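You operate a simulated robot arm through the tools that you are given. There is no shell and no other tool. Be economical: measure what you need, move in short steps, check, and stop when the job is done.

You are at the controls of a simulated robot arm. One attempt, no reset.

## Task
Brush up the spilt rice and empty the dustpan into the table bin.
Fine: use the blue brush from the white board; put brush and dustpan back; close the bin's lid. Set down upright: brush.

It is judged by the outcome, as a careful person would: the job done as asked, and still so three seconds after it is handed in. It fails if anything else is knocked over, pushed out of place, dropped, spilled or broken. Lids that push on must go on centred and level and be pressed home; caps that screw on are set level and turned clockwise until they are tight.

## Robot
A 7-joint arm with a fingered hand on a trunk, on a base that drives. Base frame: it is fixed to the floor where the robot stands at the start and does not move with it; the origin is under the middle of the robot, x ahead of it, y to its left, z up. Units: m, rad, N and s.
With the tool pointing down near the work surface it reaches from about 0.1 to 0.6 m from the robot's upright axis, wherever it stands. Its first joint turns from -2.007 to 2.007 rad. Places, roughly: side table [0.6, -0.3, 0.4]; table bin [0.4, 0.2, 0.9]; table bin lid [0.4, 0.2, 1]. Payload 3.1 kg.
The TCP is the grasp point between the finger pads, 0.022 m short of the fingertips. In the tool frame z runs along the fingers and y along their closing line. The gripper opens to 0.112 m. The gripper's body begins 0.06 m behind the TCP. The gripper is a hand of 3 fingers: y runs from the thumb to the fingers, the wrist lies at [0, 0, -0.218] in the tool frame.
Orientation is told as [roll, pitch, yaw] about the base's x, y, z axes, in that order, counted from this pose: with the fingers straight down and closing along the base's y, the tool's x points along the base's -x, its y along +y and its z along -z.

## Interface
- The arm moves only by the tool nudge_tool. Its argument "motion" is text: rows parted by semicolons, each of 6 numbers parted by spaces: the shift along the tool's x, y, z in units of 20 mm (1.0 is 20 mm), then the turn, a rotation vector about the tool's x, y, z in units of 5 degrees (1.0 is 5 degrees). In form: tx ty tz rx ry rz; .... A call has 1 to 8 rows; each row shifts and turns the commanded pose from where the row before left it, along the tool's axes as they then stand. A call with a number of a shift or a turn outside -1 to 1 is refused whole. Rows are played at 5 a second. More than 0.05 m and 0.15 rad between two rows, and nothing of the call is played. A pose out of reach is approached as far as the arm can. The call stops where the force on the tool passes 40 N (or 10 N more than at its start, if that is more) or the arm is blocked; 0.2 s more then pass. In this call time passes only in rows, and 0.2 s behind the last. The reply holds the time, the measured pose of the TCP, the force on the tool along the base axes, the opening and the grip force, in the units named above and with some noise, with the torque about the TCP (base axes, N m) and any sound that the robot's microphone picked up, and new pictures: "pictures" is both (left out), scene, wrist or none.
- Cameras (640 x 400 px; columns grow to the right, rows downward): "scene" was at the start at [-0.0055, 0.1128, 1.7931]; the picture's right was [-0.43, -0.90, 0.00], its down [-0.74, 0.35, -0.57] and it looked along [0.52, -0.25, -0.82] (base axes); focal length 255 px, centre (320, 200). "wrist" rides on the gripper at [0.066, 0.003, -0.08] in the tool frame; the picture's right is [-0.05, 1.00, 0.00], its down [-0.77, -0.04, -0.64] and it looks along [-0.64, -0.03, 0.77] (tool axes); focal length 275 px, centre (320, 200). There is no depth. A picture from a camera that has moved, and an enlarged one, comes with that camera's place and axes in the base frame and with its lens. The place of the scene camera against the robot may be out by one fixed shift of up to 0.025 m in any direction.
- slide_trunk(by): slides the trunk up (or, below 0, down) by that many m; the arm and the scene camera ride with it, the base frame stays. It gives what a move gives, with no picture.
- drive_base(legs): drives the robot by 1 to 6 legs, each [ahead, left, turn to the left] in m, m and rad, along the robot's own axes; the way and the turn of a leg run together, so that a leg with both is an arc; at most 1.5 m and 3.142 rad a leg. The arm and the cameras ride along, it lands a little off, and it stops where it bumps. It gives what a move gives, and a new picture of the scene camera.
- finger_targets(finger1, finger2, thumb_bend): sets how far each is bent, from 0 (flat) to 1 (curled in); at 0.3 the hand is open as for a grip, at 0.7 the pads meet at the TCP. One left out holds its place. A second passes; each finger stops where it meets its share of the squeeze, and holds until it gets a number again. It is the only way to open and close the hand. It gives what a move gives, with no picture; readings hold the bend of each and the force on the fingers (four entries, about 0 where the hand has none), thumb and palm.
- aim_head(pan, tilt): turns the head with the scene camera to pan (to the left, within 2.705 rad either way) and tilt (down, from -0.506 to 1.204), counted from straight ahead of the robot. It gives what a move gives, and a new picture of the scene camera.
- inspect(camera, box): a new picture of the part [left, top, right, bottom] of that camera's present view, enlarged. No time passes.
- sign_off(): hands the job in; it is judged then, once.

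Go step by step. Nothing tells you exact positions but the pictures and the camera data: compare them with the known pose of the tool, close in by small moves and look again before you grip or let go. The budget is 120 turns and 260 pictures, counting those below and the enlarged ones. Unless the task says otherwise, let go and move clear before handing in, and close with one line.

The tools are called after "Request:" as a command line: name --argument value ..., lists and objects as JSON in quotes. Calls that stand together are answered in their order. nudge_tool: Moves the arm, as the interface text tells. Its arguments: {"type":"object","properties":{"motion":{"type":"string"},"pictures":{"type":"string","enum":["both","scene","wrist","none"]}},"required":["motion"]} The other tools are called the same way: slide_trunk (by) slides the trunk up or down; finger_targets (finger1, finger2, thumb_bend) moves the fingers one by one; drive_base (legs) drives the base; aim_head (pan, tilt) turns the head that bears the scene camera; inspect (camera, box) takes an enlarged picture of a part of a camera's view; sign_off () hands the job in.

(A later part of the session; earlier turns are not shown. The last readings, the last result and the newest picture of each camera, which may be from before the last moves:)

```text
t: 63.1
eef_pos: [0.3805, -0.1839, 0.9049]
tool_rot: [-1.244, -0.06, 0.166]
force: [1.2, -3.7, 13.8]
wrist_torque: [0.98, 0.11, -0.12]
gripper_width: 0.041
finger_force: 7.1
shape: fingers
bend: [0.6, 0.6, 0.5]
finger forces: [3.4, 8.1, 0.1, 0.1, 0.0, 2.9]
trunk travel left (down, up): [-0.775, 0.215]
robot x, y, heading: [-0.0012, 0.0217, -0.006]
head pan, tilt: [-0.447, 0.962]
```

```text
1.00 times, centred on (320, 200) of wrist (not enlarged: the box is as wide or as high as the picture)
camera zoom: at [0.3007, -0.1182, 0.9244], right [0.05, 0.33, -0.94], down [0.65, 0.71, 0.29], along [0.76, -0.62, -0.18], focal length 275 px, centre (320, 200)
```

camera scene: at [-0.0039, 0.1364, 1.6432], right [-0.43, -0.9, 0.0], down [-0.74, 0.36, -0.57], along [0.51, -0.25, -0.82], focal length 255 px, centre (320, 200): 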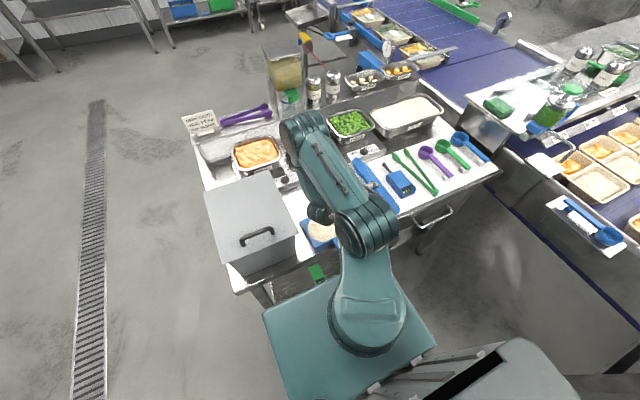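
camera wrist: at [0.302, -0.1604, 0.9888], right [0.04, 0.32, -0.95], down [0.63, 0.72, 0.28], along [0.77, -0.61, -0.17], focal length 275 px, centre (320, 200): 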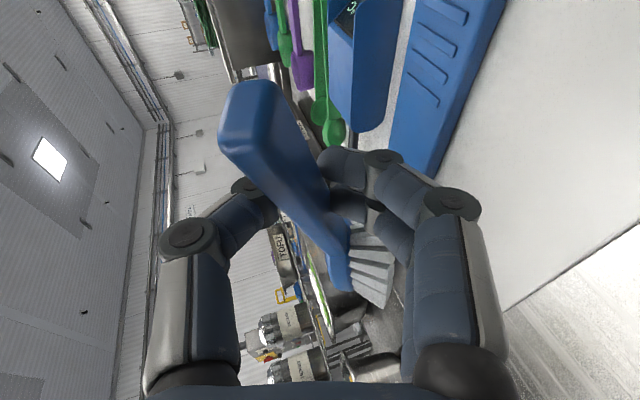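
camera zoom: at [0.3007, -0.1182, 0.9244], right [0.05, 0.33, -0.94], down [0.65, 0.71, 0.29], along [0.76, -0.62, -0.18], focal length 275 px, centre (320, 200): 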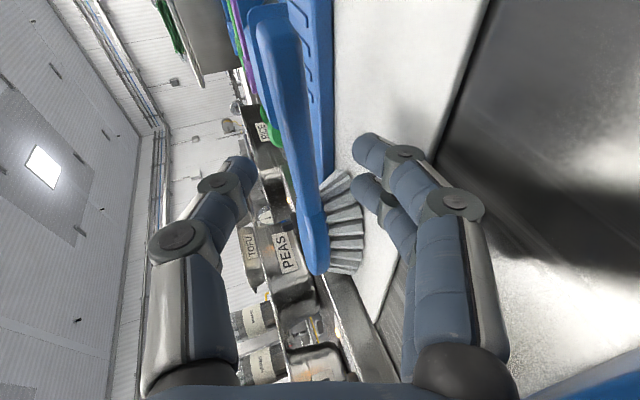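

The hand is pressing on something below, so I'll go straight up, clear of the brush.

Request:
nudge_tool --motion "-0.029 -0.477 -0.147 0 0 0;-0.095 -0.8 -0.48 0 0 0;-0.095 -0.8 -0.48 0 0 0;-0.095 -0.8 -0.48 0 0 0;-0.095 -0.8 -0.48 0 0 0;-0.095 -0.8 -0.48 0 0 0" --pictures "both"

```text
t: 64.7
eef_pos: [0.392, -0.1878, 1.0021]
tool_rot: [-1.244, -0.053, 0.11]
force: [0.0, -0.8, 0.1]
wrist_torque: [0.01, 0.02, -0.03]
gripper_width: 0.0404
finger_force: 0.0
shape: fingers
bend: [0.6, 0.6, 0.5]
finger forces: [0.1, 0.0, 0.1, 0.0, 0.0, 0.0]
trunk travel left (down, up): [-0.775, 0.215]
robot x, y, heading: [0.0176, 0.0122, -0.044]
head pan, tilt: [-0.447, 0.962]
stopped in row 6: the arm was blocked; the commanded pose is now the measured one
camera scene: at [0.0269, 0.1044, 1.6446], right [-0.47, -0.88, -0.01], down [-0.73, 0.4, -0.56], along [0.5, -0.26, -0.83], focal length 255 px, centre (320, 200)
camera wrist: at [0.3174, -0.118, 1.0226], right [0.06, 0.33, -0.94], down [0.69, 0.67, 0.28], along [0.72, -0.66, -0.19], focal length 275 px, centre (320, 200)
```

scene: 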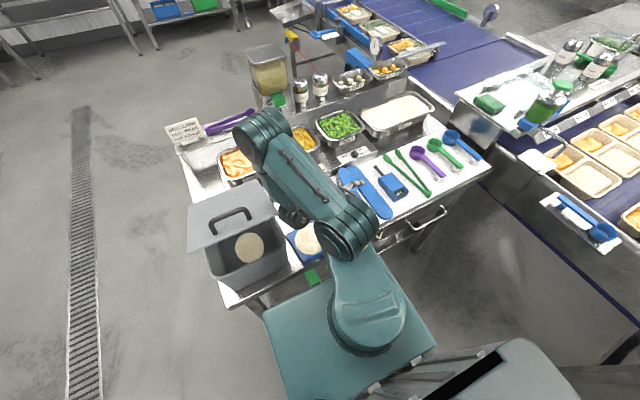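
wrist: 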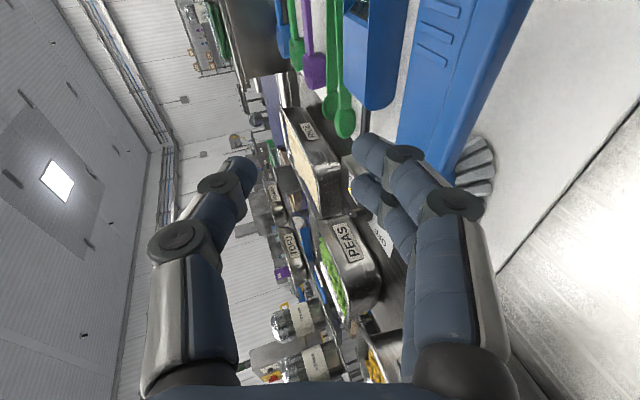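

Going up, my wrist caught the bin lid and the base shifted a little. I'm stopping to look closely.

Request:
inspect --camera "scene" --box '[160, 140, 340, 310]'

Request:
inspect --camera "scene" --box '[270, 130, 420, 240]'

```text
2.35 times, centred on (250, 225) of scene
camera zoom: at [0.0269, 0.1044, 1.6446], right [-0.47, -0.88, -0.01], down [-0.73, 0.4, -0.56], along [0.5, -0.26, -0.83], focal length 601 px, centre (485, 141)
```

zoom: 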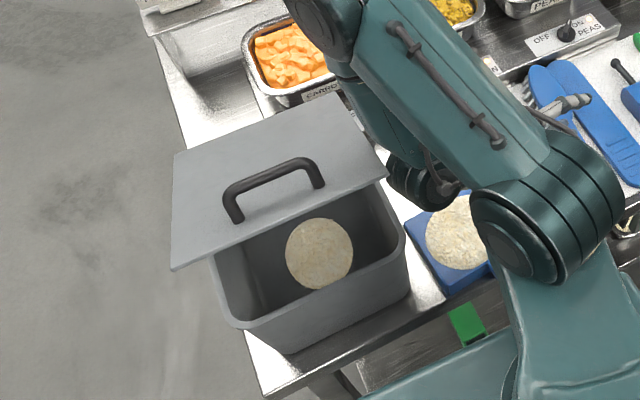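

```text
3.64 times, centred on (345, 185) of scene
camera zoom: at [0.0269, 0.1044, 1.6446], right [-0.47, -0.88, -0.01], down [-0.73, 0.4, -0.56], along [0.5, -0.26, -0.83], focal length 929 px, centre (229, 254)
```

zoom: 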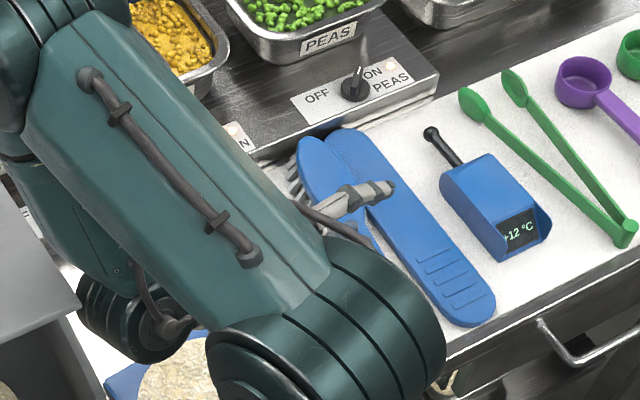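

The lid is hinged and is resting on my wrist. I'll lower 2 cm, then slide out to −y passing above the brush so the lid settles closed.

Request:
nudge_tool --motion "0.03 0.475 0.155 0 0 0;0.03 0.475 0.155 0 0 0;0.093 -0.15 0.468 0 0 0;0.093 -0.15 0.468 0 0 0;0.093 -0.15 0.468 0 0 0;0.093 -0.15 0.468 0 0 0"

Request:
inspect --camera "scene" --box '[160, 130, 400, 290]'

```text
t: 66.1
eef_pos: [0.385, -0.2076, 0.9893]
tool_rot: [-1.258, -0.057, 0.13]
force: [-0.6, 0.8, 0.1]
wrist_torque: [0.02, -0.01, -0.01]
gripper_width: 0.0405
finger_force: 0.1
shape: fingers
bend: [0.6, 0.6, 0.5]
finger forces: [0.0, 0.0, 0.0, 0.1, 0.0, 0.1]
trunk travel left (down, up): [-0.775, 0.215]
robot x, y, heading: [0.0134, 0.019, -0.044]
head pan, tilt: [-0.447, 0.962]
camera scene: at [0.0125, 0.1276, 1.6432], right [-0.47, -0.88, 0.0], down [-0.72, 0.38, -0.57], along [0.51, -0.27, -0.82], focal length 255 px, centre (320, 200)
camera wrist: at [0.3079, -0.1393, 1.0073], right [0.06, 0.32, -0.95], down [0.67, 0.69, 0.27], along [0.74, -0.65, -0.17], focal length 275 px, centre (320, 200)
```

scene: 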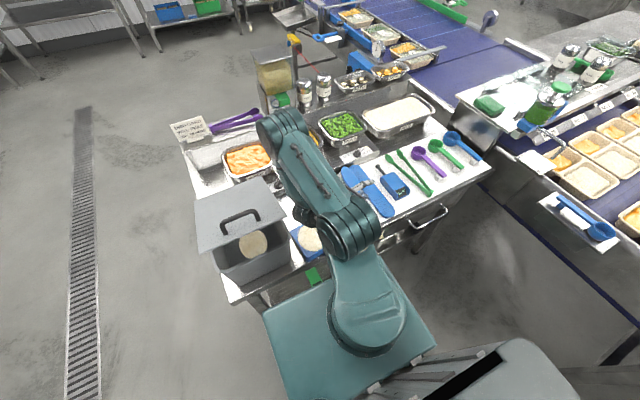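
wrist: 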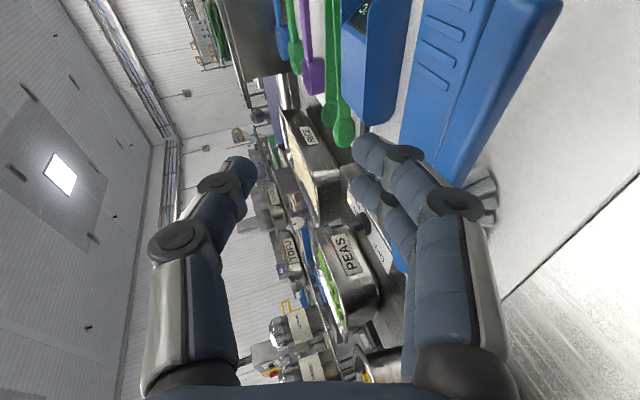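

```text
2.50 times, centred on (280, 210) of scene
camera zoom: at [0.0125, 0.1276, 1.6432], right [-0.47, -0.88, 0.0], down [-0.72, 0.38, -0.57], along [0.51, -0.27, -0.82], focal length 639 px, centre (420, 175)
```

zoom: 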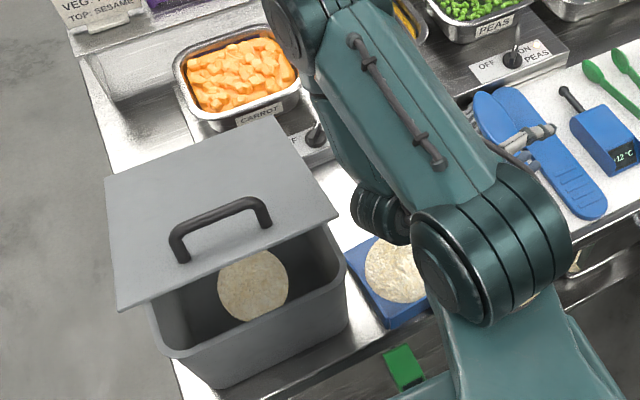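

Brush stands upright next to the spatula. I'll keep sliding out to −y and up slightly above the brush.

Request:
nudge_tool --motion "0.12 -0.3 0.936 0 0 0;0.12 -0.3 0.936 0 0 0;0.12 -0.3 0.936 0 0 0;0.12 -0.3 0.936 0 0 0;0 -0.95 -0.31 0 0 0;0 -0.95 -0.31 0 0 0"

Request:
inspect --camera "scene" --box '[160, 130, 400, 290]'

```text
t: 67.5
eef_pos: [0.3818, -0.288, 1.0288]
tool_rot: [-1.259, -0.06, 0.127]
force: [-1.2, 0.5, 0.4]
wrist_torque: [0.02, 0.01, 0.01]
gripper_width: 0.0412
finger_force: 0.2
shape: fingers
bend: [0.6, 0.6, 0.5]
finger forces: [0.1, 0.0, 0.0, 0.0, 0.0, 0.1]
trunk travel left (down, up): [-0.775, 0.215]
robot x, y, heading: [0.0175, 0.0156, -0.04]
head pan, tilt: [-0.447, 0.962]
camera scene: at [0.0104, 0.1265, 1.6433], right [-0.47, -0.88, 0.0], down [-0.72, 0.39, -0.57], along [0.51, -0.27, -0.82], focal length 255 px, centre (320, 200)
camera wrist: at [0.3047, -0.2196, 1.0475], right [0.06, 0.32, -0.95], down [0.67, 0.69, 0.28], along [0.74, -0.65, -0.17], focal length 275 px, centre (320, 200)
```

scene: 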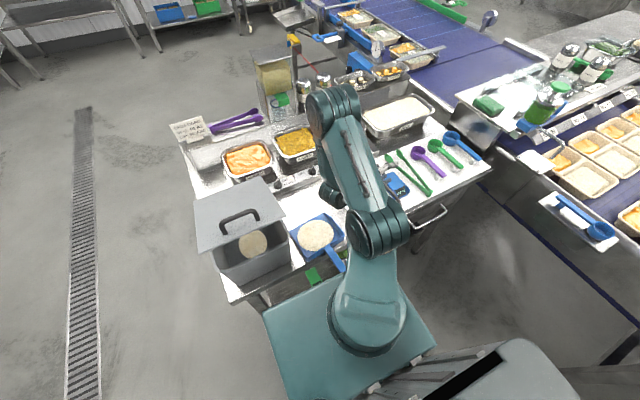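
wrist: 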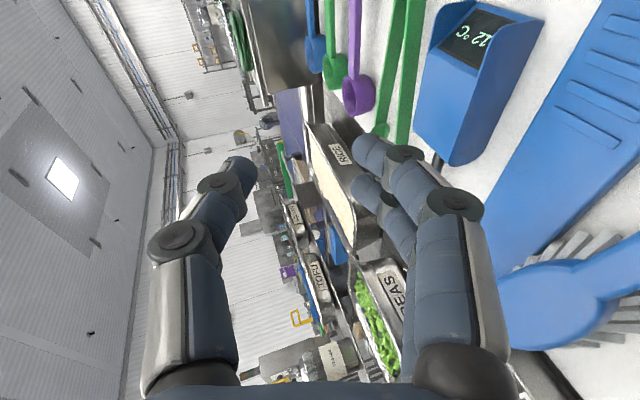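

```text
2.50 times, centred on (280, 210) of scene
camera zoom: at [0.0104, 0.1265, 1.6433], right [-0.47, -0.88, 0.0], down [-0.72, 0.39, -0.57], along [0.51, -0.27, -0.82], focal length 639 px, centre (420, 175)
```

zoom: 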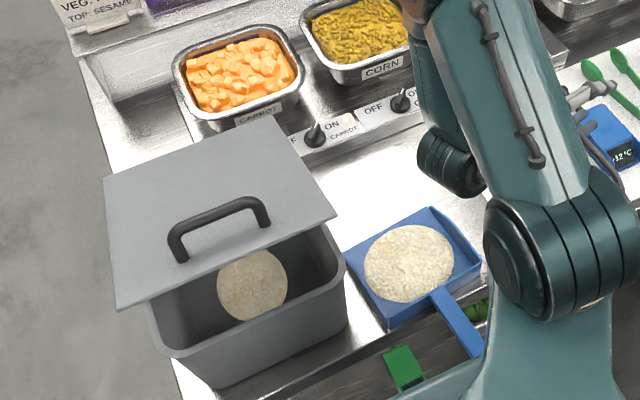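

The lid has a friction hinge and stays partly open by itself, which helps. I'll turn the hand back to fingers-down now.

Request:
nudge_tool --motion "0 -0.5 -0.2 -0.98 0 0.195;0 0 0 -0.98 0 0.195;0 0 0 -0.98 0 0.195;0 0 0 -0.98 0 0.195;0 0 0 -0.98 0 0.195;0 0 0 -0.98 0 0.195;0 0 0 -0.98 0 0.195;0 0 0 -0.98 0 0.195" --pictures "none"

Request:
nudge_tool --motion "0 0 0 -0.98 0 0.195;0 0 0 -0.98 0 0.195;0 0 0 -0.98 0 0.195;0 0 0 -0.98 0 0.195;0 0 0 -0.98 0 0.195;0 0 0 -0.98 0 0.195;0 0 0 -0.3 1 0.06;0 0 0 0 1 0"

```text
t: 69.3
eef_pos: [0.3783, -0.2871, 0.9888]
tool_rot: [-0.564, -0.169, 0.047]
force: [0.3, -0.6, 0.2]
wrist_torque: [-0.01, 0.03, 0.03]
gripper_width: 0.041
finger_force: 0.0
shape: fingers
bend: [0.6, 0.6, 0.5]
finger forces: [0.1, 0.0, 0.0, 0.0, 0.1, 0.1]
out of reach, approached as far as the arm can: row 3, 4, 5, 6, 7, 8
trunk travel left (down, up): [-0.775, 0.215]
robot x, y, heading: [0.015, 0.0162, -0.042]
head pan, tilt: [-0.447, 0.962]
```

```text
t: 71.1
eef_pos: [0.3866, -0.2867, 0.9873]
tool_rot: [-0.006, -0.016, -0.061]
force: [0.0, 0.2, -0.1]
wrist_torque: [0.03, -0.01, -0.02]
gripper_width: 0.0408
finger_force: 0.1
shape: fingers
bend: [0.6, 0.6, 0.5]
finger forces: [0.0, 0.0, 0.1, 0.0, 0.1, 0.0]
out of reach, approached as far as the arm can: row 2, 3
trunk travel left (down, up): [-0.775, 0.215]
robot x, y, heading: [0.0127, 0.0153, -0.045]
head pan, tilt: [-0.447, 0.962]
camera scene: at [0.0132, 0.1283, 1.6431], right [-0.47, -0.88, 0.0], down [-0.72, 0.38, -0.57], along [0.5, -0.27, -0.82], focal length 255 px, centre (320, 200)
camera wrist: at [0.3187, -0.2792, 1.0679], right [0.11, 0.99, -0.01], down [0.76, -0.08, 0.65], along [0.65, -0.07, -0.76], focal length 275 px, centre (320, 200)
```

scene: 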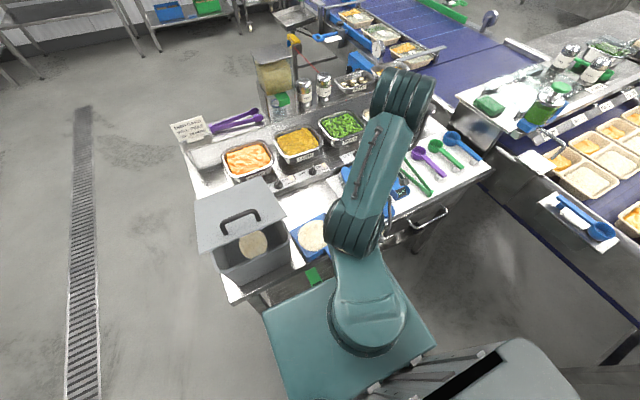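
wrist: 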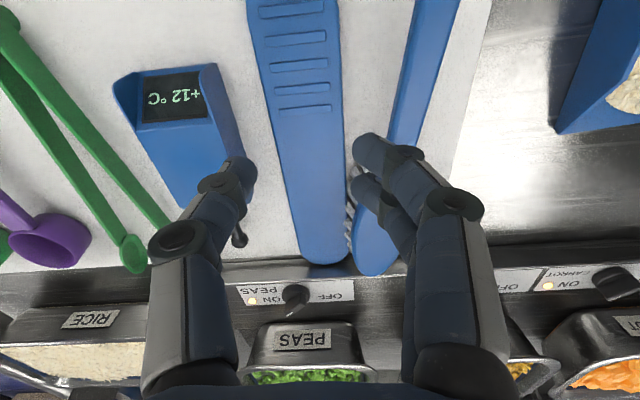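

Hand is fingers-down again and the brush is upright. I'll rise and move over to view board and pan.

Request:
nudge_tool --motion "0 0 -1 0 0 0;0 0 -1 0 0 0;0.5 0 -1 0 0 -0.7;1 1 -1 0 0 0;1 1 -1 0 0 0;1 1 0 0 0 0;1 1 0 0 0 0;0 1 0 0 0 0"

Request:
inspect --camera "wrist" --box '[120, 0, 480, 225]'

Request:
inspect --camera "scene" --box '[270, 140, 410, 240]'

```text
t: 72.9
eef_pos: [0.2963, -0.1842, 1.084]
tool_rot: [-0.007, -0.019, 0.001]
force: [0.7, 0.1, -0.6]
wrist_torque: [-0.01, 0.0, 0.03]
gripper_width: 0.0409
finger_force: 0.0
shape: fingers
bend: [0.6, 0.6, 0.5]
finger forces: [0.0, 0.1, 0.1, 0.1, 0.0, 0.0]
trunk travel left (down, up): [-0.775, 0.215]
robot x, y, heading: [0.0157, 0.0165, -0.043]
head pan, tilt: [-0.447, 0.962]
camera scene: at [0.015, 0.1312, 1.6429], right [-0.47, -0.88, 0.0], down [-0.73, 0.38, -0.57], along [0.5, -0.27, -0.82], focal length 255 px, centre (320, 200)
camera wrist: at [0.2288, -0.1798, 1.1652], right [0.05, 1.0, -0.01], down [0.76, -0.03, 0.65], along [0.65, -0.04, -0.76], focal length 275 px, centre (320, 200)
```

scene: 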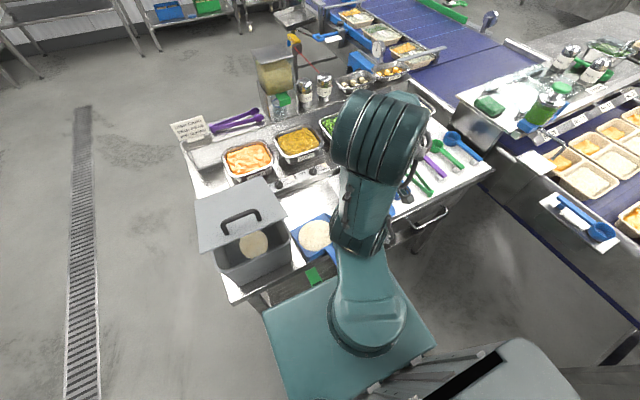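
wrist: 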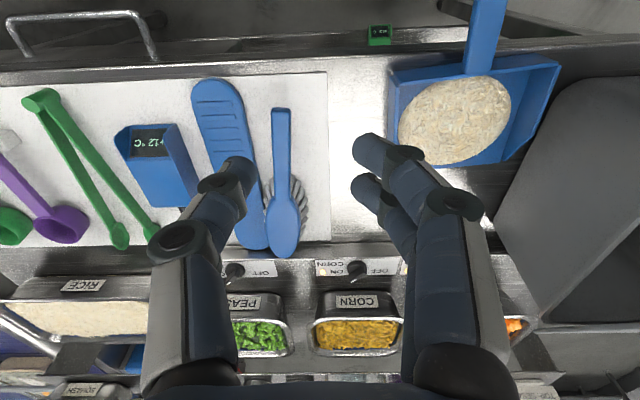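

```text
1.78 times, centred on (300, 112) of wrist
camera zoom: at [0.2288, -0.1798, 1.1652], right [0.05, 1.0, -0.01], down [0.76, -0.03, 0.65], along [0.65, -0.04, -0.76], focal length 489 px, centre (356, 356)
```

zoom: 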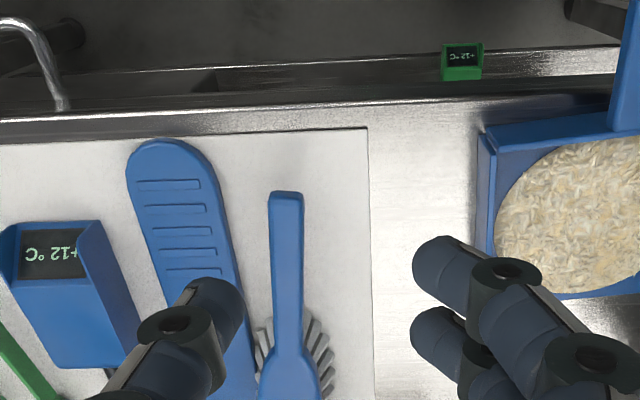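

```text
4.00 times, centred on (340, 190) of scene
camera zoom: at [0.015, 0.1312, 1.6429], right [-0.47, -0.88, 0.0], down [-0.73, 0.38, -0.57], along [0.5, -0.27, -0.82], focal length 1022 px, centre (240, 240)
```

zoom: 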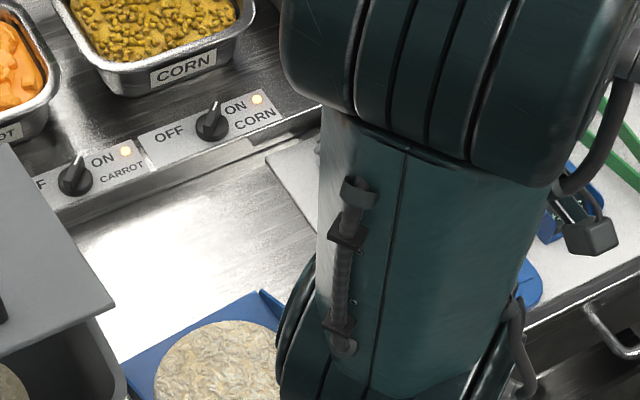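

The brush is back upright on the board. Next I'll open the lid fully by its handle, moving over it while turning the hand 90°.

Request:
nudge_tool --motion "-0.28 0.93 -1 0 0 -1;-0.36 0.9 -1 0 0 -1;-0.438 0.867 -1 0 0 -1;-0.511 0.826 -1 0 0 -1;-0.581 0.778 -1 0 0 -1;-0.647 0.725 -1 0 0 -1;-0.707 0.665 -1 0 0 -1;-0.763 0.6 -1 0 0 -1" --pictures "none"

Request:
nudge_tool --motion "-0.812 0.532 0 0 0 -1;-0.856 0.46 0 0 0 -1;-0.892 0.384 0 0 0 -1;-0.923 0.305 0 0 0 -1;-0.945 0.223 0 0 0 -1;-0.961 0.139 0 0 0 -1;-0.97 0.055 0 0 0 -1;-0.97 -0.029 0 0 0 -1"

```text
t: 74.7
eef_pos: [0.3363, -0.0369, 1.2455]
tool_rot: [-0.018, -0.011, 0.699]
force: [-0.4, -0.9, -0.2]
wrist_torque: [-0.02, 0.01, -0.03]
gripper_width: 0.0411
finger_force: 0.1
shape: fingers
bend: [0.6, 0.6, 0.5]
finger forces: [0.0, 0.1, 0.1, 0.0, 0.0, 0.1]
trunk travel left (down, up): [-0.775, 0.215]
robot x, y, heading: [0.0124, 0.0184, -0.04]
head pan, tilt: [-0.447, 0.962]
```

```text
t: 76.5
eef_pos: [0.3827, 0.1144, 1.2433]
tool_rot: [-0.022, 0.005, 1.398]
force: [-0.1, -0.1, 0.5]
wrist_torque: [0.0, 0.05, -0.01]
gripper_width: 0.0409
finger_force: 0.0
shape: fingers
bend: [0.6, 0.6, 0.5]
finger forces: [0.0, 0.0, 0.0, 0.0, 0.0, 0.0]
trunk travel left (down, up): [-0.775, 0.215]
robot x, y, heading: [0.0153, 0.0156, -0.041]
head pan, tilt: [-0.447, 0.962]
camera scene: at [0.0131, 0.1286, 1.6431], right [-0.47, -0.88, 0.0], down [-0.72, 0.38, -0.57], along [0.51, -0.27, -0.82], focal length 255 px, centre (320, 200)
camera wrist: at [0.3662, 0.0507, 1.326], right [-0.98, 0.22, -0.02], down [0.16, 0.76, 0.63], along [0.15, 0.62, -0.77], focal length 275 px, centre (320, 200)
```

scene: 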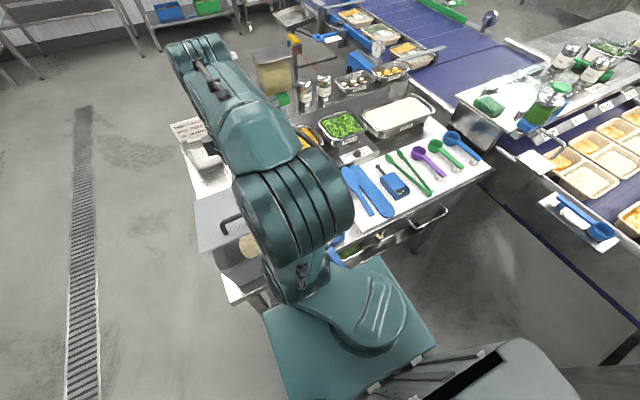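
wrist: 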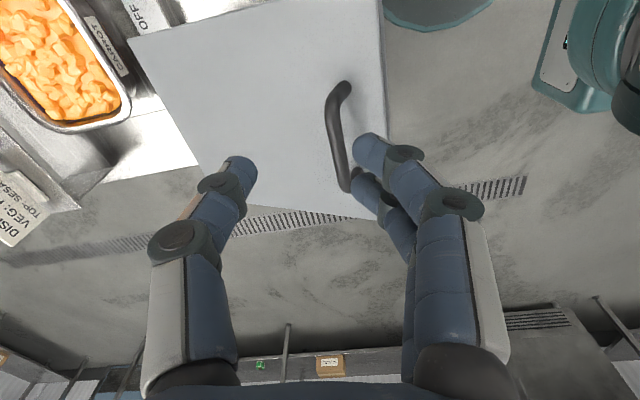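

The lid is at about 22°, with the handle bar at about (0.379, 0.16, 1.12). I'll complete the yaw, centre over the bar, and go part way down.

Request:
finger_targets --finger1 0.52 --finger2 0.52 --thumb_bend 0.52

Request:
nudge_tool --motion "-0.96 0.37 0 0 0 -1;-1 0.14 0 0 0 -0.95;-0.3 0.02 0.5 0 0 0;0 0 1 0 0 0;0 0 1 0 0 0;0 0 0.8 0 0 0"

```text
t: 77.5
eef_pos: [0.3822, 0.1137, 1.2445]
tool_rot: [-0.021, 0.004, 1.396]
force: [-0.5, 0.0, -0.4]
wrist_torque: [-0.01, 0.0, -0.04]
gripper_width: 0.0492
finger_force: 0.1
shape: fingers
bend: [0.52, 0.52, 0.52]
finger forces: [0.1, 0.0, 0.1, 0.1, 0.0, 0.0]
trunk travel left (down, up): [-0.775, 0.215]
robot x, y, heading: [0.0152, 0.0176, -0.041]
head pan, tilt: [-0.447, 0.962]
```

```text
t: 78.9
eef_pos: [0.3761, 0.1591, 1.1785]
tool_rot: [-0.02, 0.007, 1.566]
force: [0.4, -0.6, -0.4]
wrist_torque: [0.0, -0.01, -0.01]
gripper_width: 0.0493
finger_force: 0.2
shape: fingers
bend: [0.52, 0.52, 0.52]
finger forces: [0.0, 0.1, 0.0, 0.1, 0.0, 0.0]
trunk travel left (down, up): [-0.775, 0.215]
robot x, y, heading: [0.0114, 0.019, -0.04]
head pan, tilt: [-0.447, 0.962]
camera scene: at [0.0131, 0.1279, 1.6432], right [-0.47, -0.88, 0.0], down [-0.72, 0.38, -0.57], along [0.51, -0.27, -0.82], focal length 255 px, centre (320, 200)
camera wrist: at [0.3713, 0.0932, 1.26], right [-1.0, 0.05, -0.02], down [0.03, 0.77, 0.63], along [0.05, 0.63, -0.78], focal length 275 px, centre (320, 200)
```

scene: 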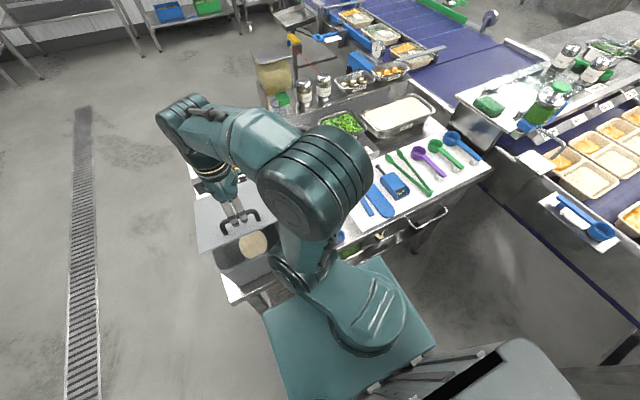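
wrist: 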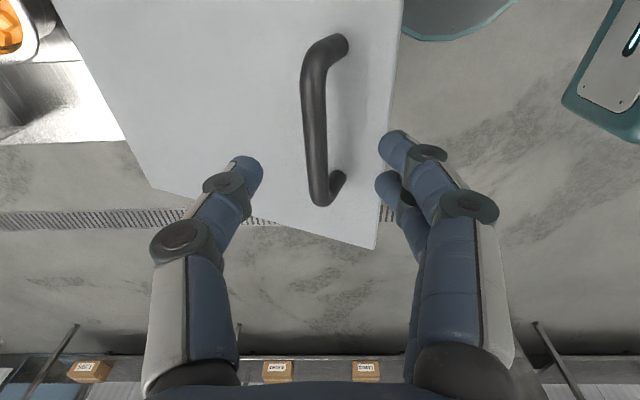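

Bar is well centred between thumb and fingers. Descending onto it.

Request:
nudge_tool --motion "0 -0.22 1 0 0 0;0 0 1 0 0 0;0 0 0.5 0 0 0" --pictures "wrist"

```text
t: 79.7
eef_pos: [0.3825, 0.1574, 1.1286]
tool_rot: [-0.019, 0.006, 1.567]
force: [0.1, 0.3, -0.5]
wrist_torque: [-0.03, -0.02, 0.0]
gripper_width: 0.0492
finger_force: 0.0
shape: fingers
bend: [0.52, 0.52, 0.52]
finger forces: [0.0, 0.1, 0.1, 0.0, 0.0, 0.0]
trunk travel left (down, up): [-0.775, 0.215]
robot x, y, heading: [0.0117, 0.0165, -0.042]
head pan, tilt: [-0.447, 0.962]
camera wrist: at [0.3768, 0.0927, 1.211], right [-1.0, 0.05, -0.02], down [0.03, 0.78, 0.63], along [0.05, 0.63, -0.78], focal length 275 px, centre (320, 200)
```

wrist: 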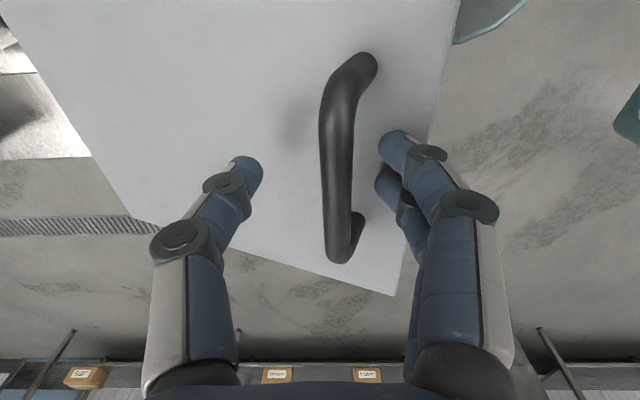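

Bar looks slightly below and 5 mm nearer to me than the TCP. I'll adjust and close on it.

Request:
nudge_tool --motion "0 0.25 0.45 0 0 0" --pictures "none"

Request:
finger_targets --finger1 0.72 --finger2 0.72 --thumb_bend 0.72

Request:
inspect --camera "wrist" --box '[0, 0, 640, 400]'

```text
t: 80.1
eef_pos: [0.3781, 0.1566, 1.1201]
tool_rot: [-0.019, 0.007, 1.566]
force: [0.3, 0.6, 0.1]
wrist_torque: [-0.04, 0.0, -0.02]
gripper_width: 0.0496
finger_force: 0.0
shape: fingers
bend: [0.52, 0.52, 0.52]
finger forces: [0.0, 0.0, 0.0, 0.1, 0.0, 0.1]
trunk travel left (down, up): [-0.775, 0.215]
robot x, y, heading: [0.0138, 0.0154, -0.045]
head pan, tilt: [-0.447, 0.962]
```

```text
t: 81.1
eef_pos: [0.3767, 0.1582, 1.1209]
tool_rot: [-0.022, 0.004, 1.566]
force: [-1.9, 0.2, -0.2]
wrist_torque: [0.01, -0.05, 0.01]
gripper_width: 0.0
finger_force: 0.5
shape: fingers
bend: [0.71, 0.71, 0.72]
finger forces: [0.8, 0.9, 0.0, 0.0, 0.0, 0.1]
trunk travel left (down, up): [-0.775, 0.215]
robot x, y, heading: [0.0125, 0.0168, -0.042]
head pan, tilt: [-0.447, 0.962]
```

```text
1.00 times, centred on (320, 200) of wrist (not enlarged: the box is as wide or as high as the picture)
camera zoom: at [0.3722, 0.0925, 1.2021], right [-1.0, 0.05, -0.02], down [0.03, 0.78, 0.63], along [0.05, 0.63, -0.78], focal length 275 px, centre (320, 200)
```

zoom: 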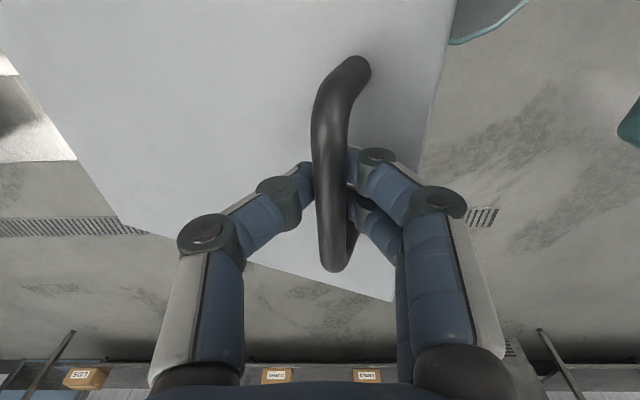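

The fingers have closed under the bar, hooking it nicely. I'll pull along the lid's arc, tilting the hand gradually.

Request:
nudge_tool --motion "0 -0.56 -0.83 0.5 0 0;0 -0.664 -0.748 0.5 0 0;0 -0.748 -0.662 0.5 0 0;0 -0.824 -0.566 0.5 0 0;0 -0.892 -0.454 0.5 0 0;0 -0.939 -0.342 0.5 0 0;0 -0.974 -0.224 0.5 0 0;0 -0.995 -0.095 0.5 0 0"

```text
t: 82.9
eef_pos: [0.4966, 0.1577, 1.2216]
tool_rot: [-0.368, 0.006, 1.568]
force: [-1.6, 0.1, -0.3]
wrist_torque: [-0.02, 0.0, 0.01]
gripper_width: 0.0
finger_force: 0.8
shape: fingers
bend: [0.72, 0.72, 0.72]
finger forces: [0.4, 0.6, 0.0, 0.0, 0.0, 0.0]
trunk travel left (down, up): [-0.775, 0.215]
robot x, y, heading: [0.0103, 0.0172, -0.042]
head pan, tilt: [-0.447, 0.962]
camera scene: at [0.0128, 0.1283, 1.6431], right [-0.47, -0.88, 0.0], down [-0.72, 0.38, -0.57], along [0.51, -0.27, -0.82], focal length 255 px, centre (320, 200)
camera wrist: at [0.4646, 0.0924, 1.2968], right [-0.93, 0.05, -0.36], down [-0.19, 0.78, 0.6], along [0.31, 0.63, -0.71], focal length 275 px, centre (320, 200)
```

scene: 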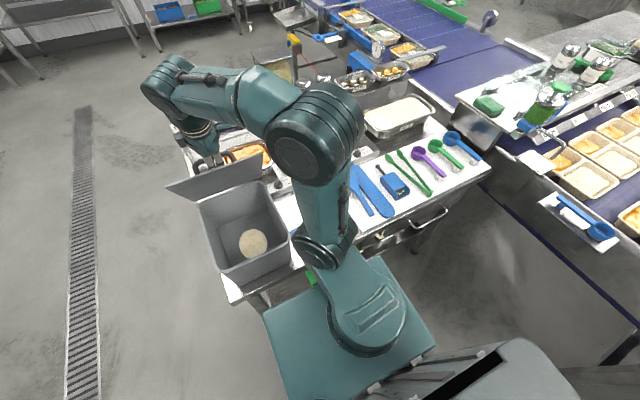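
wrist: 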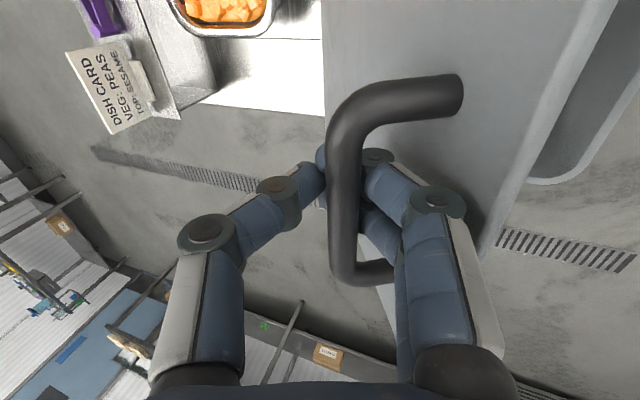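

The lid is around 60° open. Two more small steps, then I'll release it.

Request:
nudge_tool --motion "0 -0.999 0.026 -0.5 0 0;0 -0.998 0.061 -0.5 0 0" --pictures "wrist"

```text
t: 83.5
eef_pos: [0.535, 0.1573, 1.2336]
tool_rot: [-0.28, 0.007, 1.569]
force: [-0.3, 0.7, -2.0]
wrist_torque: [0.01, -0.05, -0.01]
gripper_width: 0.0
finger_force: 0.7
shape: fingers
bend: [0.72, 0.72, 0.72]
finger forces: [1.0, 1.2, 0.0, 0.0, 0.1, 0.0]
trunk travel left (down, up): [-0.775, 0.215]
robot x, y, heading: [0.0114, 0.0151, -0.04]
head pan, tilt: [-0.447, 0.962]
camera wrist: at [0.51, 0.0918, 1.3114], right [-0.96, 0.05, -0.28], down [-0.14, 0.78, 0.62], along [0.24, 0.63, -0.74], focal length 275 px, centre (320, 200)
```

wrist: 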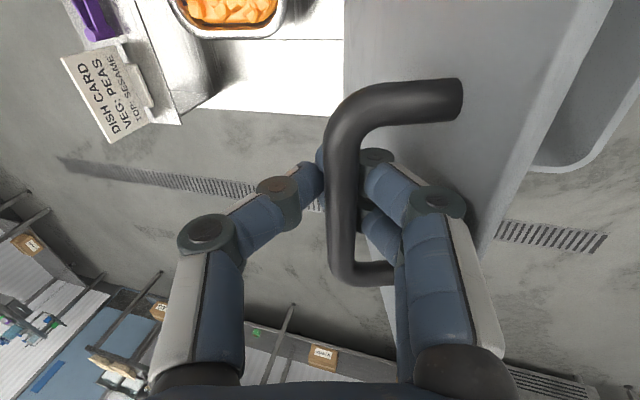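

The lid is at roughly 70°, with low forces. I'll open the fingers a little and slide up off the handle.

Request:
finger_targets --finger1 0.6 --finger2 0.6 --thumb_bend 0.45

Request:
nudge_tool --motion "0 -0.1 -0.5 0 0 0;0 -0.05 -0.8 0 0 0;0 0 -1 0 0 0;0 0 -1 0 0 0;0 0 -1 0 0 0"

```text
t: 84.5
eef_pos: [0.5338, 0.156, 1.235]
tool_rot: [-0.28, 0.007, 1.567]
force: [-0.5, -0.4, -0.4]
wrist_torque: [0.02, 0.01, -0.01]
gripper_width: 0.0476
finger_force: 0.1
shape: fingers
bend: [0.6, 0.6, 0.45]
finger forces: [0.0, 0.0, 0.0, 0.0, 0.0, 0.0]
trunk travel left (down, up): [-0.775, 0.215]
robot x, y, heading: [0.0121, 0.015, -0.04]
head pan, tilt: [-0.447, 0.962]
```

```text
t: 85.7
eef_pos: [0.5132, 0.1584, 1.3175]
tool_rot: [-0.28, 0.008, 1.568]
force: [0.1, -0.1, 0.0]
wrist_torque: [-0.01, 0.02, -0.02]
gripper_width: 0.0483
finger_force: 0.1
shape: fingers
bend: [0.6, 0.6, 0.45]
finger forces: [0.0, 0.0, 0.0, 0.0, 0.0, 0.0]
trunk travel left (down, up): [-0.775, 0.215]
robot x, y, heading: [0.0143, 0.0144, -0.036]
head pan, tilt: [-0.447, 0.962]
camera scene: at [0.0125, 0.1284, 1.6431], right [-0.47, -0.88, 0.0], down [-0.72, 0.38, -0.57], along [0.51, -0.27, -0.82], focal length 255 px, centre (320, 200)
camera wrist: at [0.4869, 0.0934, 1.395], right [-0.96, 0.05, -0.28], down [-0.14, 0.78, 0.62], along [0.24, 0.63, -0.74], focal length 275 px, centre (320, 200)
```

scene: 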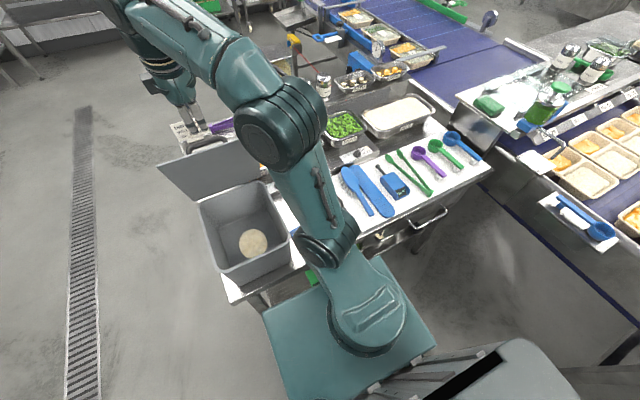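
wrist: 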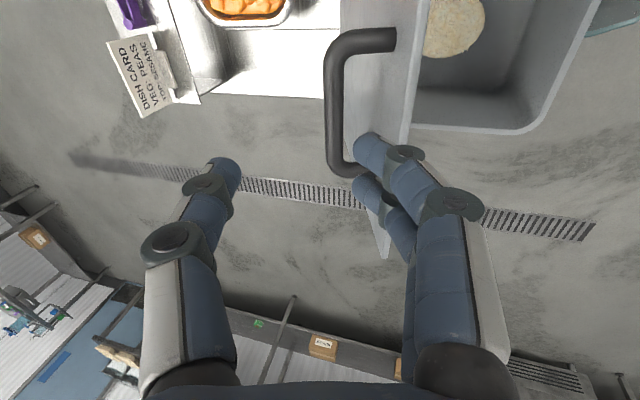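

The lid holds open and the bin is accessible. I'll bring the hand back, upright and unturned, toward the dustpan handle.

Request:
nudge_tool --motion "0 0 -0.5 -0.8 0 0;0 0 -0.5 -0.8 0 0;0 0 0 -0.8 0 0;0 0 0 -0.8 0 0;0.6 0.75 0 0 0 1;0.663 0.695 0 0 0 1;0.721 0.634 0 0 0 1;0.774 0.569 0 0 0 1" --pictures "none"

Request:
nudge_tool --motion "0.82 0.5 0 0 0 1;0.861 0.426 0 0 0 1;0.895 0.35 0 0 0 1;0.922 0.27 0 0 0 1;0.942 0.189 0 0 0 1;0.954 0.106 0 0 0 1;0.96 0.023 0 0 0 1;0.959 -0.061 0 0 0 1" --pictures "none"

Request:
nudge_tool --motion "0.95 -0.145 0 0 0 1;0.933 -0.226 0 0 0 1;0.91 -0.308 0 0 0 1;0.88 -0.385 0.5 0 0 1;0.6 -0.46 1 0 0 1;0.4 -0.532 1 0 0 1;0 0 1 0 0 0;0 0 1 0 0 0"

```text
t: 87.5
eef_pos: [0.4131, 0.089, 1.3284]
tool_rot: [-0.005, 0.006, 1.218]
force: [-0.5, 0.1, 0.6]
wrist_torque: [0.01, -0.04, 0.01]
gripper_width: 0.0482
finger_force: 0.0
shape: fingers
bend: [0.6, 0.6, 0.45]
finger forces: [0.0, 0.1, 0.0, 0.0, 0.0, 0.0]
out of reach, approached as far as the arm can: row 3, 4
trunk travel left (down, up): [-0.775, 0.215]
robot x, y, heading: [0.0163, 0.0171, -0.042]
head pan, tilt: [-0.447, 0.962]
```

```text
t: 89.3
eef_pos: [0.293, -0.0063, 1.3285]
tool_rot: [-0.008, 0.0, 0.518]
force: [0.1, -0.4, 0.3]
wrist_torque: [0.01, -0.06, 0.03]
gripper_width: 0.0484
finger_force: 0.1
shape: fingers
bend: [0.6, 0.6, 0.45]
finger forces: [0.1, 0.0, 0.0, 0.1, 0.0, 0.0]
trunk travel left (down, up): [-0.775, 0.215]
robot x, y, heading: [0.0123, 0.0122, -0.041]
head pan, tilt: [-0.447, 0.962]
```

```text
t: 91.1
eef_pos: [0.2161, -0.0747, 1.2368]
tool_rot: [-0.006, -0.001, -0.004]
force: [-0.2, -0.1, 0.3]
wrist_torque: [0.0, 0.01, 0.03]
gripper_width: 0.0481
finger_force: 0.0
shape: fingers
bend: [0.6, 0.6, 0.45]
finger forces: [0.1, 0.0, 0.0, 0.0, 0.0, 0.1]
trunk travel left (down, up): [-0.775, 0.215]
robot x, y, heading: [0.0153, 0.0153, -0.041]
head pan, tilt: [-0.447, 0.962]
camera scene: at [0.0121, 0.1282, 1.6432], right [-0.47, -0.88, 0.0], down [-0.72, 0.38, -0.57], along [0.51, -0.27, -0.82], focal length 255 px, centre (320, 200)
camera wrist: at [0.1502, -0.0702, 1.3176], right [0.05, 1.0, -0.01], down [0.77, -0.04, 0.64], along [0.64, -0.04, -0.77], focal length 275 px, centre (320, 200)
```

scene: 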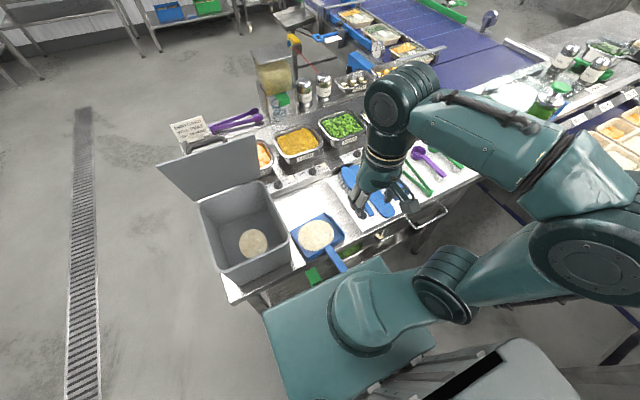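
wrist: 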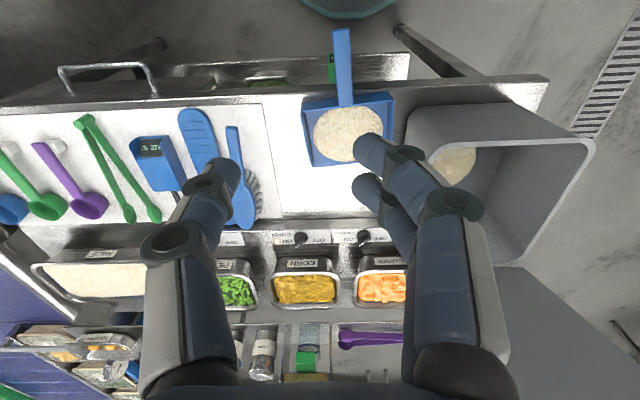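

The pan moved about 2 cm to the left, and its handle is near (0.25,-0.047). I want to back up ~0.12 m for arm room, so first I'll check that it's clear behind.

Request:
aim_head --pan 2.7 --tilt 0.7

Request:
aim_head --pan -0.2 --tilt 0.9

```text
t: 93.8
eef_pos: [0.2178, -0.0742, 1.2372]
tool_rot: [-0.006, -0.001, -0.005]
force: [-0.4, 0.4, 0.9]
wrist_torque: [0.0, -0.01, -0.01]
gripper_width: 0.0482
finger_force: 0.1
shape: fingers
bend: [0.6, 0.6, 0.45]
finger forces: [0.0, 0.0, 0.0, 0.0, 0.0, 0.0]
trunk travel left (down, up): [-0.775, 0.215]
robot x, y, heading: [0.0126, 0.0125, -0.043]
head pan, tilt: [2.7, 0.7]
camera scene: at [-0.1262, 0.2014, 1.6638], right [0.46, 0.89, 0.0], down [0.57, -0.3, -0.76], along [-0.68, 0.36, -0.64], focal length 255 px, centre (320, 200)
```

scene: 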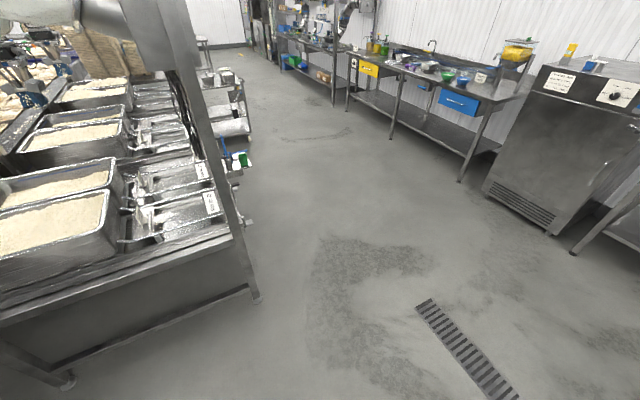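

```text
t: 96.4
eef_pos: [0.218, -0.0754, 1.2376]
tool_rot: [-0.006, -0.002, -0.003]
force: [0.1, -0.5, -0.7]
wrist_torque: [0.01, -0.02, -0.01]
gripper_width: 0.0482
finger_force: 0.0
shape: fingers
bend: [0.6, 0.6, 0.45]
finger forces: [0.0, 0.0, 0.0, 0.0, 0.1, 0.1]
trunk travel left (down, up): [-0.775, 0.215]
robot x, y, heading: [0.0118, 0.0142, -0.038]
head pan, tilt: [-0.201, 0.901]
camera scene: at [0.0223, 0.1439, 1.6477], right [-0.24, -0.97, 0.0], down [-0.76, 0.19, -0.62], along [0.6, -0.15, -0.78], focal length 255 px, centre (320, 200)
```

scene: 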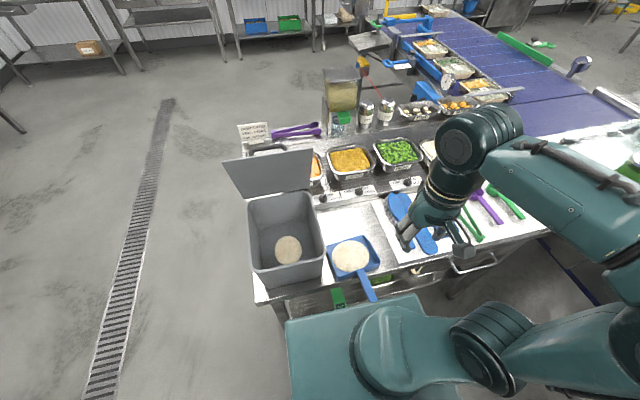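

Behind is clear for over half a metre. Backing up 0.13 m and straightening the heading.

Request:
drive_base --legs '[[-0.13, 0, 0.04]]'

Request:
finger_targets --finger1 0.45 --finger2 0.45 --thumb_bend 0.45

```text
t: 97.7
eef_pos: [0.0911, -0.064, 1.2365]
tool_rot: [-0.008, -0.002, 0.038]
force: [-1.4, -0.8, 0.7]
wrist_torque: [0.05, -0.04, -0.03]
gripper_width: 0.0484
finger_force: 0.0
shape: fingers
bend: [0.6, 0.6, 0.45]
finger forces: [0.1, 0.0, 0.1, 0.1, 0.0, 0.1]
trunk travel left (down, up): [-0.775, 0.215]
robot x, y, heading: [-0.1146, 0.0212, 0.003]
head pan, tilt: [-0.201, 0.901]
camera scene: at [-0.1131, 0.1471, 1.6477], right [-0.2, -0.98, 0.0], down [-0.77, 0.16, -0.62], along [0.61, -0.12, -0.78], focal length 255 px, centre (320, 200)
```

scene: 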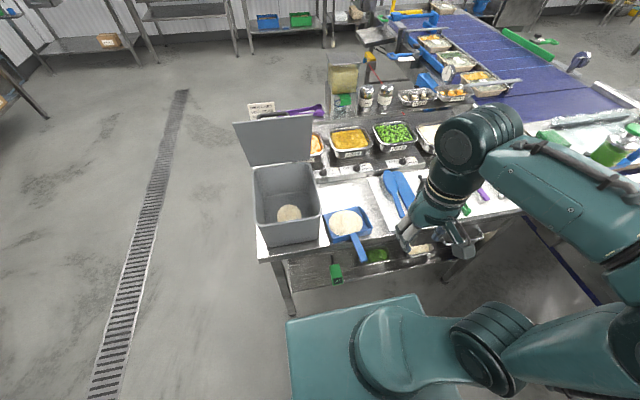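

```text
t: 98.7
eef_pos: [0.0908, -0.062, 1.2364]
tool_rot: [-0.006, -0.001, 0.038]
force: [0.4, 0.4, 0.7]
wrist_torque: [0.03, -0.01, 0.01]
gripper_width: 0.0691
finger_force: 0.1
shape: fingers
bend: [0.45, 0.45, 0.45]
finger forces: [0.1, 0.0, 0.0, 0.1, 0.0, 0.1]
trunk travel left (down, up): [-0.775, 0.215]
robot x, y, heading: [-0.114, 0.0127, 0.003]
head pan, tilt: [-0.201, 0.901]
```

Moving forward and down toward the pan handle, then leaning the hand back.

Request:
nudge_tool --motion "-1 0.1 0.8 0 0 0;-1 0.1 0.8 0 0 0;-1 0.1 0.8 0 0 0;-1 0.1 0.8 0 0 0;-1 0.1 0.8 0 0 0;-1 0.1 0.8 0 0 0;-1 0.1 0.8 0 0 0;-1 0.1 0.8 0 0 0" --pictures "none"

Request:
nudge_tool --motion "0 0 0 0 -1 0;0 0 0 0 -1 0;0 0 0 0 -1 0;0 0 0 0 -1 0;0 0 0 0 -1 0;0 0 0 0 -1 0"

```text
t: 100.5
eef_pos: [0.2529, -0.0414, 1.108]
tool_rot: [-0.008, -0.002, 0.039]
force: [0.5, 0.0, 0.0]
wrist_torque: [0.01, 0.01, 0.0]
gripper_width: 0.0687
finger_force: 0.2
shape: fingers
bend: [0.45, 0.45, 0.45]
finger forces: [0.1, 0.0, 0.0, 0.0, 0.0, 0.0]
trunk travel left (down, up): [-0.775, 0.215]
robot x, y, heading: [-0.1192, 0.0146, 0.001]
head pan, tilt: [-0.201, 0.901]
```

```text
t: 101.8
eef_pos: [0.2504, -0.0413, 1.1085]
tool_rot: [-0.006, -0.525, 0.04]
force: [0.7, 0.3, -0.1]
wrist_torque: [-0.03, -0.02, 0.05]
gripper_width: 0.0688
finger_force: 0.1
shape: fingers
bend: [0.45, 0.45, 0.45]
finger forces: [0.0, 0.0, 0.0, 0.1, 0.0, 0.1]
trunk travel left (down, up): [-0.775, 0.215]
robot x, y, heading: [-0.1187, 0.0183, 0.005]
head pan, tilt: [-0.201, 0.901]
camera scene: at [-0.1138, 0.1471, 1.6477], right [-0.2, -0.98, 0.0], down [-0.77, 0.16, -0.62], along [0.61, -0.12, -0.78], focal length 255 px, centre (320, 200)
camera wrist: at [0.1525, -0.0412, 1.1462], right [0.0, 1.0, 0.02], down [0.35, -0.02, 0.94], along [0.94, 0.0, -0.35], focal length 275 px, centre (320, 200)
```

scene: 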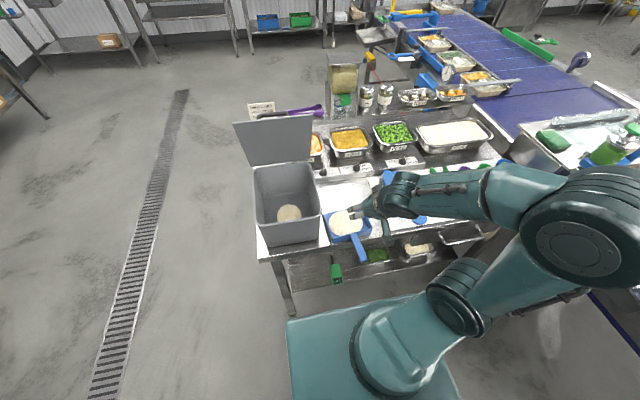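
wrist: 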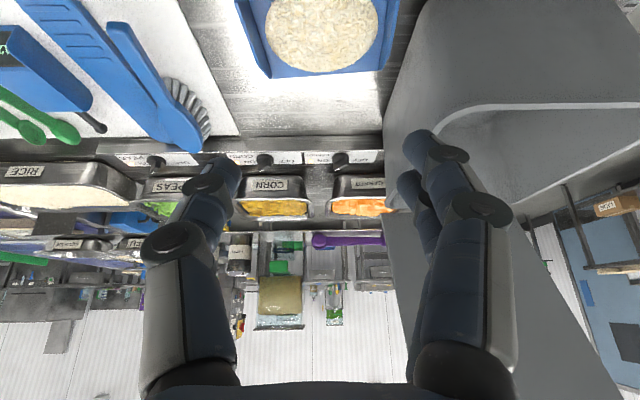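

I'll zoom in on the pan handle in the scene view.

Request:
inspect --camera "scene" --box '[310, 180, 430, 270]'

```text
4.44 times, centred on (370, 225) of scene
camera zoom: at [-0.1138, 0.1471, 1.6477], right [-0.2, -0.98, 0.0], down [-0.77, 0.16, -0.62], along [0.61, -0.12, -0.78], focal length 1135 px, centre (98, 89)
```

zoom: 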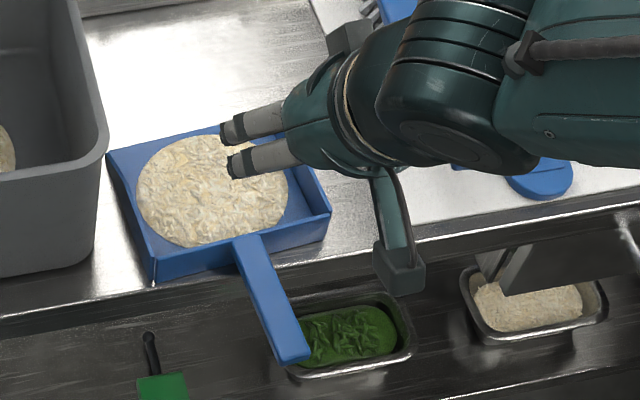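

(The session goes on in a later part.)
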